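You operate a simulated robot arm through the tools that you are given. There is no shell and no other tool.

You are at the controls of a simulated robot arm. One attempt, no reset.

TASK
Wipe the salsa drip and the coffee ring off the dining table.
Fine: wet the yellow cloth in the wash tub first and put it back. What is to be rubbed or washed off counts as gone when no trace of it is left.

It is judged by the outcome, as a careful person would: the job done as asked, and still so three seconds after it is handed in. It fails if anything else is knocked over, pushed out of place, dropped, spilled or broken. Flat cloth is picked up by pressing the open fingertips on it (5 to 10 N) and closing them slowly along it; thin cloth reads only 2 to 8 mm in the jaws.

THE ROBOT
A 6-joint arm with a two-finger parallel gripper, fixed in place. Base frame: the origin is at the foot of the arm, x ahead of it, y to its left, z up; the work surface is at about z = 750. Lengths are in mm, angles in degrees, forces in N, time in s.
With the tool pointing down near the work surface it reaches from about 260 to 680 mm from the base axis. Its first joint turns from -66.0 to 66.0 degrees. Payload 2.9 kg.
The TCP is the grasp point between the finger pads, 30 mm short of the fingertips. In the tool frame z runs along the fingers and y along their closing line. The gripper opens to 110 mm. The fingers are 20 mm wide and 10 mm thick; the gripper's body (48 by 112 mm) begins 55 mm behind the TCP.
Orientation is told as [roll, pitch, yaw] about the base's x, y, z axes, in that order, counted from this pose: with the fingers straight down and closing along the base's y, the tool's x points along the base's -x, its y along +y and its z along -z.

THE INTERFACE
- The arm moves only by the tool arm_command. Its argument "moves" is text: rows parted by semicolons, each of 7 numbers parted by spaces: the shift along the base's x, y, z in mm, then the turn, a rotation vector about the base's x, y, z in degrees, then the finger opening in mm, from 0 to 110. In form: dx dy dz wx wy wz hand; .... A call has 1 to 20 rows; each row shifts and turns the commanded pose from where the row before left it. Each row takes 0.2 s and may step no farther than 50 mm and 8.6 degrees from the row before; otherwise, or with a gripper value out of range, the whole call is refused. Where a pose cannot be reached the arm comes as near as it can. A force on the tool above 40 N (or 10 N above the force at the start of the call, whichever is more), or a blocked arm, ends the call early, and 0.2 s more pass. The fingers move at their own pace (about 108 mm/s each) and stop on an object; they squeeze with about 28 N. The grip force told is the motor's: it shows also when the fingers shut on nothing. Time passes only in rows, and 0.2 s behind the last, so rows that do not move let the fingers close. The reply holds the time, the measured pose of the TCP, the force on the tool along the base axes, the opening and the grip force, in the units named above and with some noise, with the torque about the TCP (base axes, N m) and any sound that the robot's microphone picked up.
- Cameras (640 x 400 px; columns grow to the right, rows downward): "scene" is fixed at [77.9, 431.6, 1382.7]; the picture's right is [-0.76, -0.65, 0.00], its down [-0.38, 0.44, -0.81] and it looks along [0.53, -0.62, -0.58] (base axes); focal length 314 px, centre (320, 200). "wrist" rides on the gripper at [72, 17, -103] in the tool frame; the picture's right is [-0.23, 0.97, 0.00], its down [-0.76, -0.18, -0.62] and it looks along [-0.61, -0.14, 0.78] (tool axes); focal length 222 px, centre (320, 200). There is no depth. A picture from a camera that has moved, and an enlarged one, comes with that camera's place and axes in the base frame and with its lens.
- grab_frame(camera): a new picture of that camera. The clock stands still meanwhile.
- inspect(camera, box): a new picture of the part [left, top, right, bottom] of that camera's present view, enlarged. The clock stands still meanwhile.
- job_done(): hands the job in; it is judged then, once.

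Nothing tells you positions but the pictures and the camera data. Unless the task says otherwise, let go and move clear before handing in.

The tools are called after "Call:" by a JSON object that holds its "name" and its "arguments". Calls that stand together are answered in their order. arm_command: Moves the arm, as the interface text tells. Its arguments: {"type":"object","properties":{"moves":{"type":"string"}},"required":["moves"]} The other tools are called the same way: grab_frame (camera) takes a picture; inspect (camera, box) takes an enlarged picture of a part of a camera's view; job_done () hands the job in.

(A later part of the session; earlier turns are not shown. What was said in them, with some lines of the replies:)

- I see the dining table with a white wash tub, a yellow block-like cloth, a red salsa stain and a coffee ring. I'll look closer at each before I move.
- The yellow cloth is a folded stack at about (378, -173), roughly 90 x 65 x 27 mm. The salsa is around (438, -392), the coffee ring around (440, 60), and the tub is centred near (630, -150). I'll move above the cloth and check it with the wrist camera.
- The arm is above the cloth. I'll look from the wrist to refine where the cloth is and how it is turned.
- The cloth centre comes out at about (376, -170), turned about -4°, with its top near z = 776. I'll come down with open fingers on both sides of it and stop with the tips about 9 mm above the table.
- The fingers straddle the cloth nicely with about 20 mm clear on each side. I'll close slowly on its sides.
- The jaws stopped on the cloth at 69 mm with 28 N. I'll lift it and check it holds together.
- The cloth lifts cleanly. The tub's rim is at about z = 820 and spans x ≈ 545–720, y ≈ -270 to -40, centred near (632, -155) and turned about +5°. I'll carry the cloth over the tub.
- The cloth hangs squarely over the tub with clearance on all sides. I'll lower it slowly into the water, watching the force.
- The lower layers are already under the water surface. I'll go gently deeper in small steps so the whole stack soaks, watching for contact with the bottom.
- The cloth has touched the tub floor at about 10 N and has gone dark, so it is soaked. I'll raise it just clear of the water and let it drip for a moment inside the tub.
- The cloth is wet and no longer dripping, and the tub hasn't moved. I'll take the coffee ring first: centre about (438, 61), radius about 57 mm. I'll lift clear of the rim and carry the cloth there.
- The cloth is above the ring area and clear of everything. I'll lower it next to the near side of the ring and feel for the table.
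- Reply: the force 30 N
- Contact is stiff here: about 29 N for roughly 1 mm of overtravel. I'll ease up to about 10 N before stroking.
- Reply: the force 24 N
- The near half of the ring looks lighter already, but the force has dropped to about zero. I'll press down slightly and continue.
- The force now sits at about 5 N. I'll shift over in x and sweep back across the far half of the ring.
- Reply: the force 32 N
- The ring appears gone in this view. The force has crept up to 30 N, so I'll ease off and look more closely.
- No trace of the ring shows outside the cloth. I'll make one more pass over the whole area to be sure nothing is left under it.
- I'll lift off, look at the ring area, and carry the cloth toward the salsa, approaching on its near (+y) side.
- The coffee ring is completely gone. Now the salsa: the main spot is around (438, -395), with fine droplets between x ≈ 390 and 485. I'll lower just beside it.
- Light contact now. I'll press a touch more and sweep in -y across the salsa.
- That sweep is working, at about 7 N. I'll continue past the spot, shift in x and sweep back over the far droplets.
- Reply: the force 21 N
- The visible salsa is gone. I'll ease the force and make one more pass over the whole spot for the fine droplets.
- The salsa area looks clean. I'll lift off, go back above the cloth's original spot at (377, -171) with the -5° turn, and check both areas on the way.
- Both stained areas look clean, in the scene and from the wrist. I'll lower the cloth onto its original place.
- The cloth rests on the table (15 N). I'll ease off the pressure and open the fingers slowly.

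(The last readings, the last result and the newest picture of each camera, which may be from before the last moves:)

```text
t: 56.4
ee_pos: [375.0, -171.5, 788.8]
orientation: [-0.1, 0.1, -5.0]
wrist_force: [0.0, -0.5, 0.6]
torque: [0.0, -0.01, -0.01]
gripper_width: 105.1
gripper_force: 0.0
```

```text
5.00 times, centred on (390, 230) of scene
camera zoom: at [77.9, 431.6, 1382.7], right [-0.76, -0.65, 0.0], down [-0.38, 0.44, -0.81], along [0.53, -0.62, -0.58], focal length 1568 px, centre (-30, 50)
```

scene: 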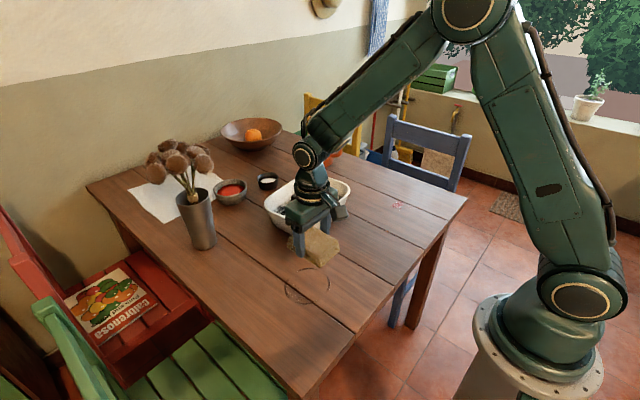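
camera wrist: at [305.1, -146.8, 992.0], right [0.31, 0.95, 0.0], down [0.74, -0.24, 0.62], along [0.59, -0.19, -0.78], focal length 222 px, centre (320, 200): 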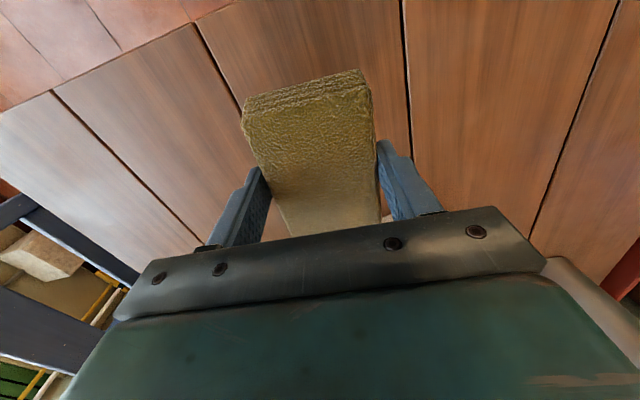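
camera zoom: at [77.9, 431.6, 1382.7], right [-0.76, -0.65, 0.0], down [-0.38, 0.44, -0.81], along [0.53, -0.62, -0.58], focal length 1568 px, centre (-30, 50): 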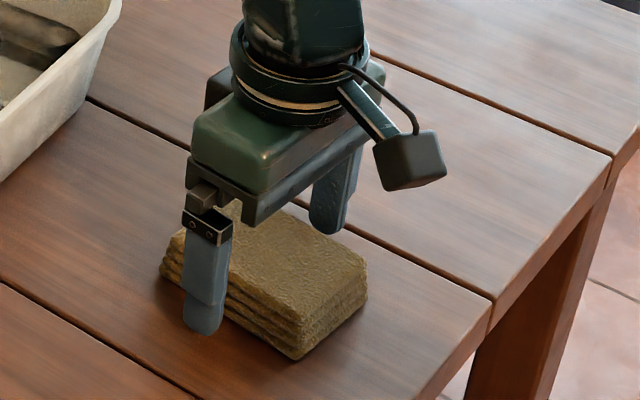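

The cloth is back at its original spot and free of the fingers. I'll lift straight up and clear, then check the whole table.

Call:
{"name": "arm_command", "arguments": {"moves": "0 0 20 0 0 0 105; 0 0 30 0 0 0 105; 0 0 40 0 0 0 105; 0 0 45 0 0 0 110; 0 0 45 0 0 0 110; 10 0 40 0 0 0 110; 0 0 0 0 0 0 110"}}

Call:
{"name": "grab_frame", "arguments": {"camera": "scene"}}

Call:
{"name": "grab_frame", "arguments": {"camera": "wrist"}}

Call:
{"name": "inspect", "arguments": {"camera": "scene", "box": [340, 180, 460, 260]}}

Call:
{"name": "inspect", "arguments": {"camera": "scene", "box": [240, 160, 440, 310]}}

Call:
{"name": "inspect", "arguments": {"camera": "wrist", "box": [100, 0, 300, 200]}}

```text
t: 58.0
ee_pos: [384.4, -170.2, 1009.1]
orientation: [-0.1, 0.0, -5.0]
wrist_force: [-0.2, -0.1, -1.1]
torque: [0.03, -0.01, 0.01]
gripper_width: 110.0
gripper_force: 0.0
```

```text
taken
```

scene: 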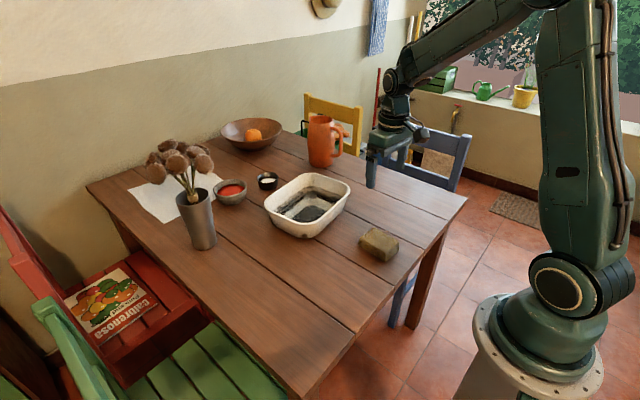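

```text
taken
camera wrist: at [313.3, -146.7, 1112.5], right [0.31, 0.95, 0.0], down [0.74, -0.24, 0.62], along [0.59, -0.19, -0.78], focal length 222 px, centre (320, 200)
```

wrist: 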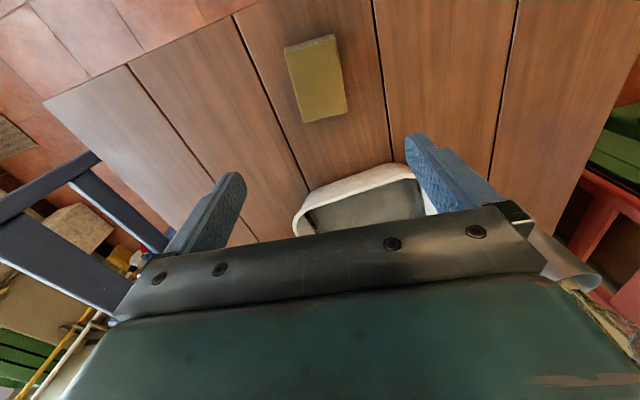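

```text
5.00 times, centred on (400, 220) of scene
camera zoom: at [77.9, 431.6, 1382.7], right [-0.76, -0.65, 0.0], down [-0.38, 0.44, -0.81], along [0.53, -0.62, -0.58], focal length 1568 px, centre (-80, 100)
```

zoom: 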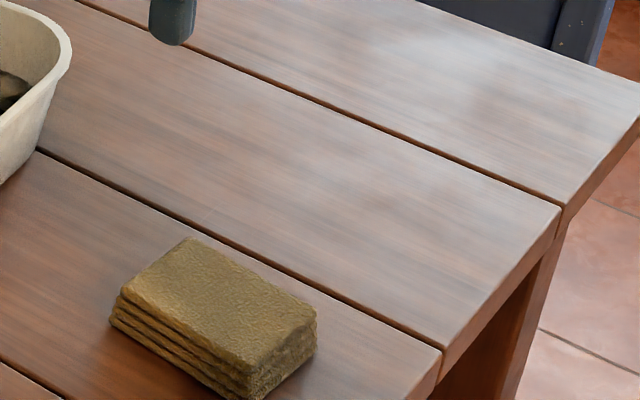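

```text
2.67 times, centred on (340, 235) of scene
camera zoom: at [77.9, 431.6, 1382.7], right [-0.76, -0.65, 0.0], down [-0.38, 0.44, -0.81], along [0.53, -0.62, -0.58], focal length 836 px, centre (267, 107)
```

zoom: 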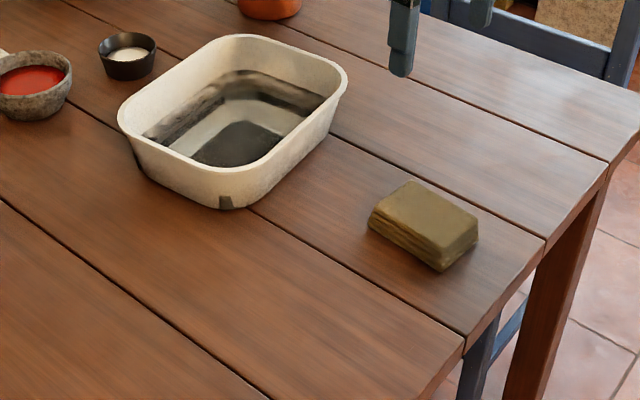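

```text
2.00 times, centred on (200, 100) of wrist
camera zoom: at [313.3, -146.7, 1112.5], right [0.31, 0.95, 0.0], down [0.74, -0.24, 0.62], along [0.59, -0.19, -0.78], focal length 444 px, centre (560, 400)
```

zoom: 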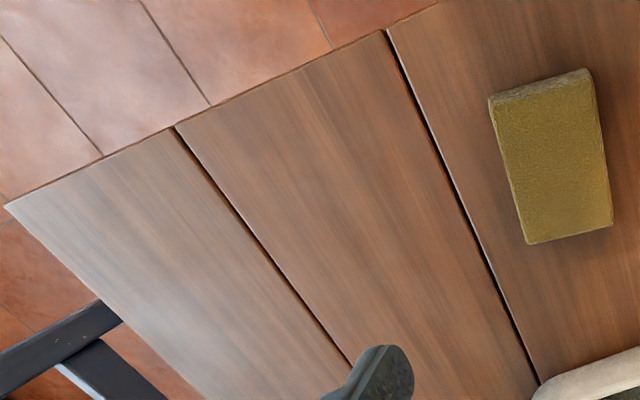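

The cloth is back in place, the tub and other items are undisturbed, and both stains look gone. I'll take one last close look at each spot.

Call:
{"name": "inspect", "arguments": {"camera": "scene", "box": [370, 188, 422, 222]}}

Call:
{"name": "inspect", "arguments": {"camera": "scene", "box": [270, 255, 345, 315]}}

Call:
{"name": "inspect", "arguments": {"camera": "wrist", "box": [380, 0, 560, 120]}}

```text
11.76 times, centred on (396, 205) of scene
camera zoom: at [77.9, 431.6, 1382.7], right [-0.76, -0.65, 0.0], down [-0.38, 0.44, -0.81], along [0.53, -0.62, -0.58], focal length 3690 px, centre (-574, 141)
```

zoom: 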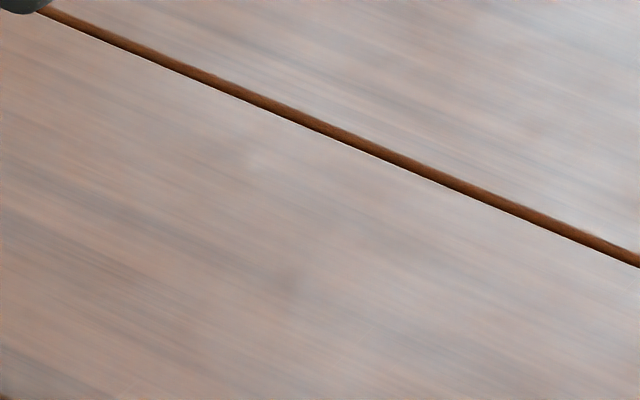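

```text
6.67 times, centred on (308, 285) of scene
camera zoom: at [77.9, 431.6, 1382.7], right [-0.76, -0.65, 0.0], down [-0.38, 0.44, -0.81], along [0.53, -0.62, -0.58], focal length 2091 px, centre (403, -367)
```

zoom: 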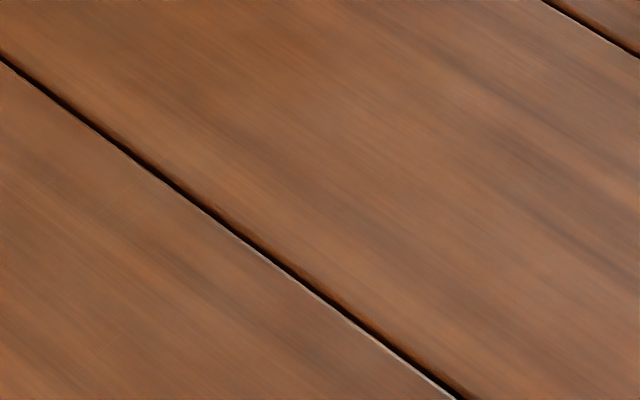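

```text
3.33 times, centred on (470, 60) of wrist
camera zoom: at [313.3, -146.7, 1112.5], right [0.31, 0.95, 0.0], down [0.74, -0.24, 0.62], along [0.59, -0.19, -0.78], focal length 740 px, centre (-180, 667)
```

zoom: 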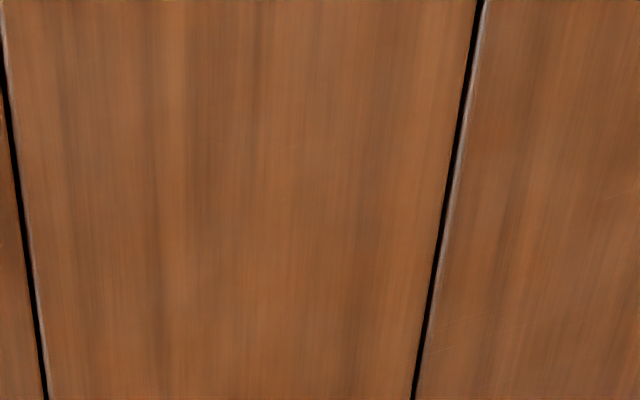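

No trace of the salsa or the coffee ring is left. The wet cloth is back in its place, the gripper is open and clear, and everything else is where it was, so I'm handing the job in.

Call:
{"name": "job_done", "arguments": {}}

```text
The job is handed in.
```

The salsa drip and the coffee ring are both wiped off the dining table. Close-up pictures of each spot afterwards showed bare wood with no trace left.

I soaked the yellow cloth in the wash tub first and let it drip there before wiping. It is now back at its original spot, still folded and wet. The tub and the other things on the table look undisturbed, and the arm is open and clear. The job has been handed in; no result has come back.
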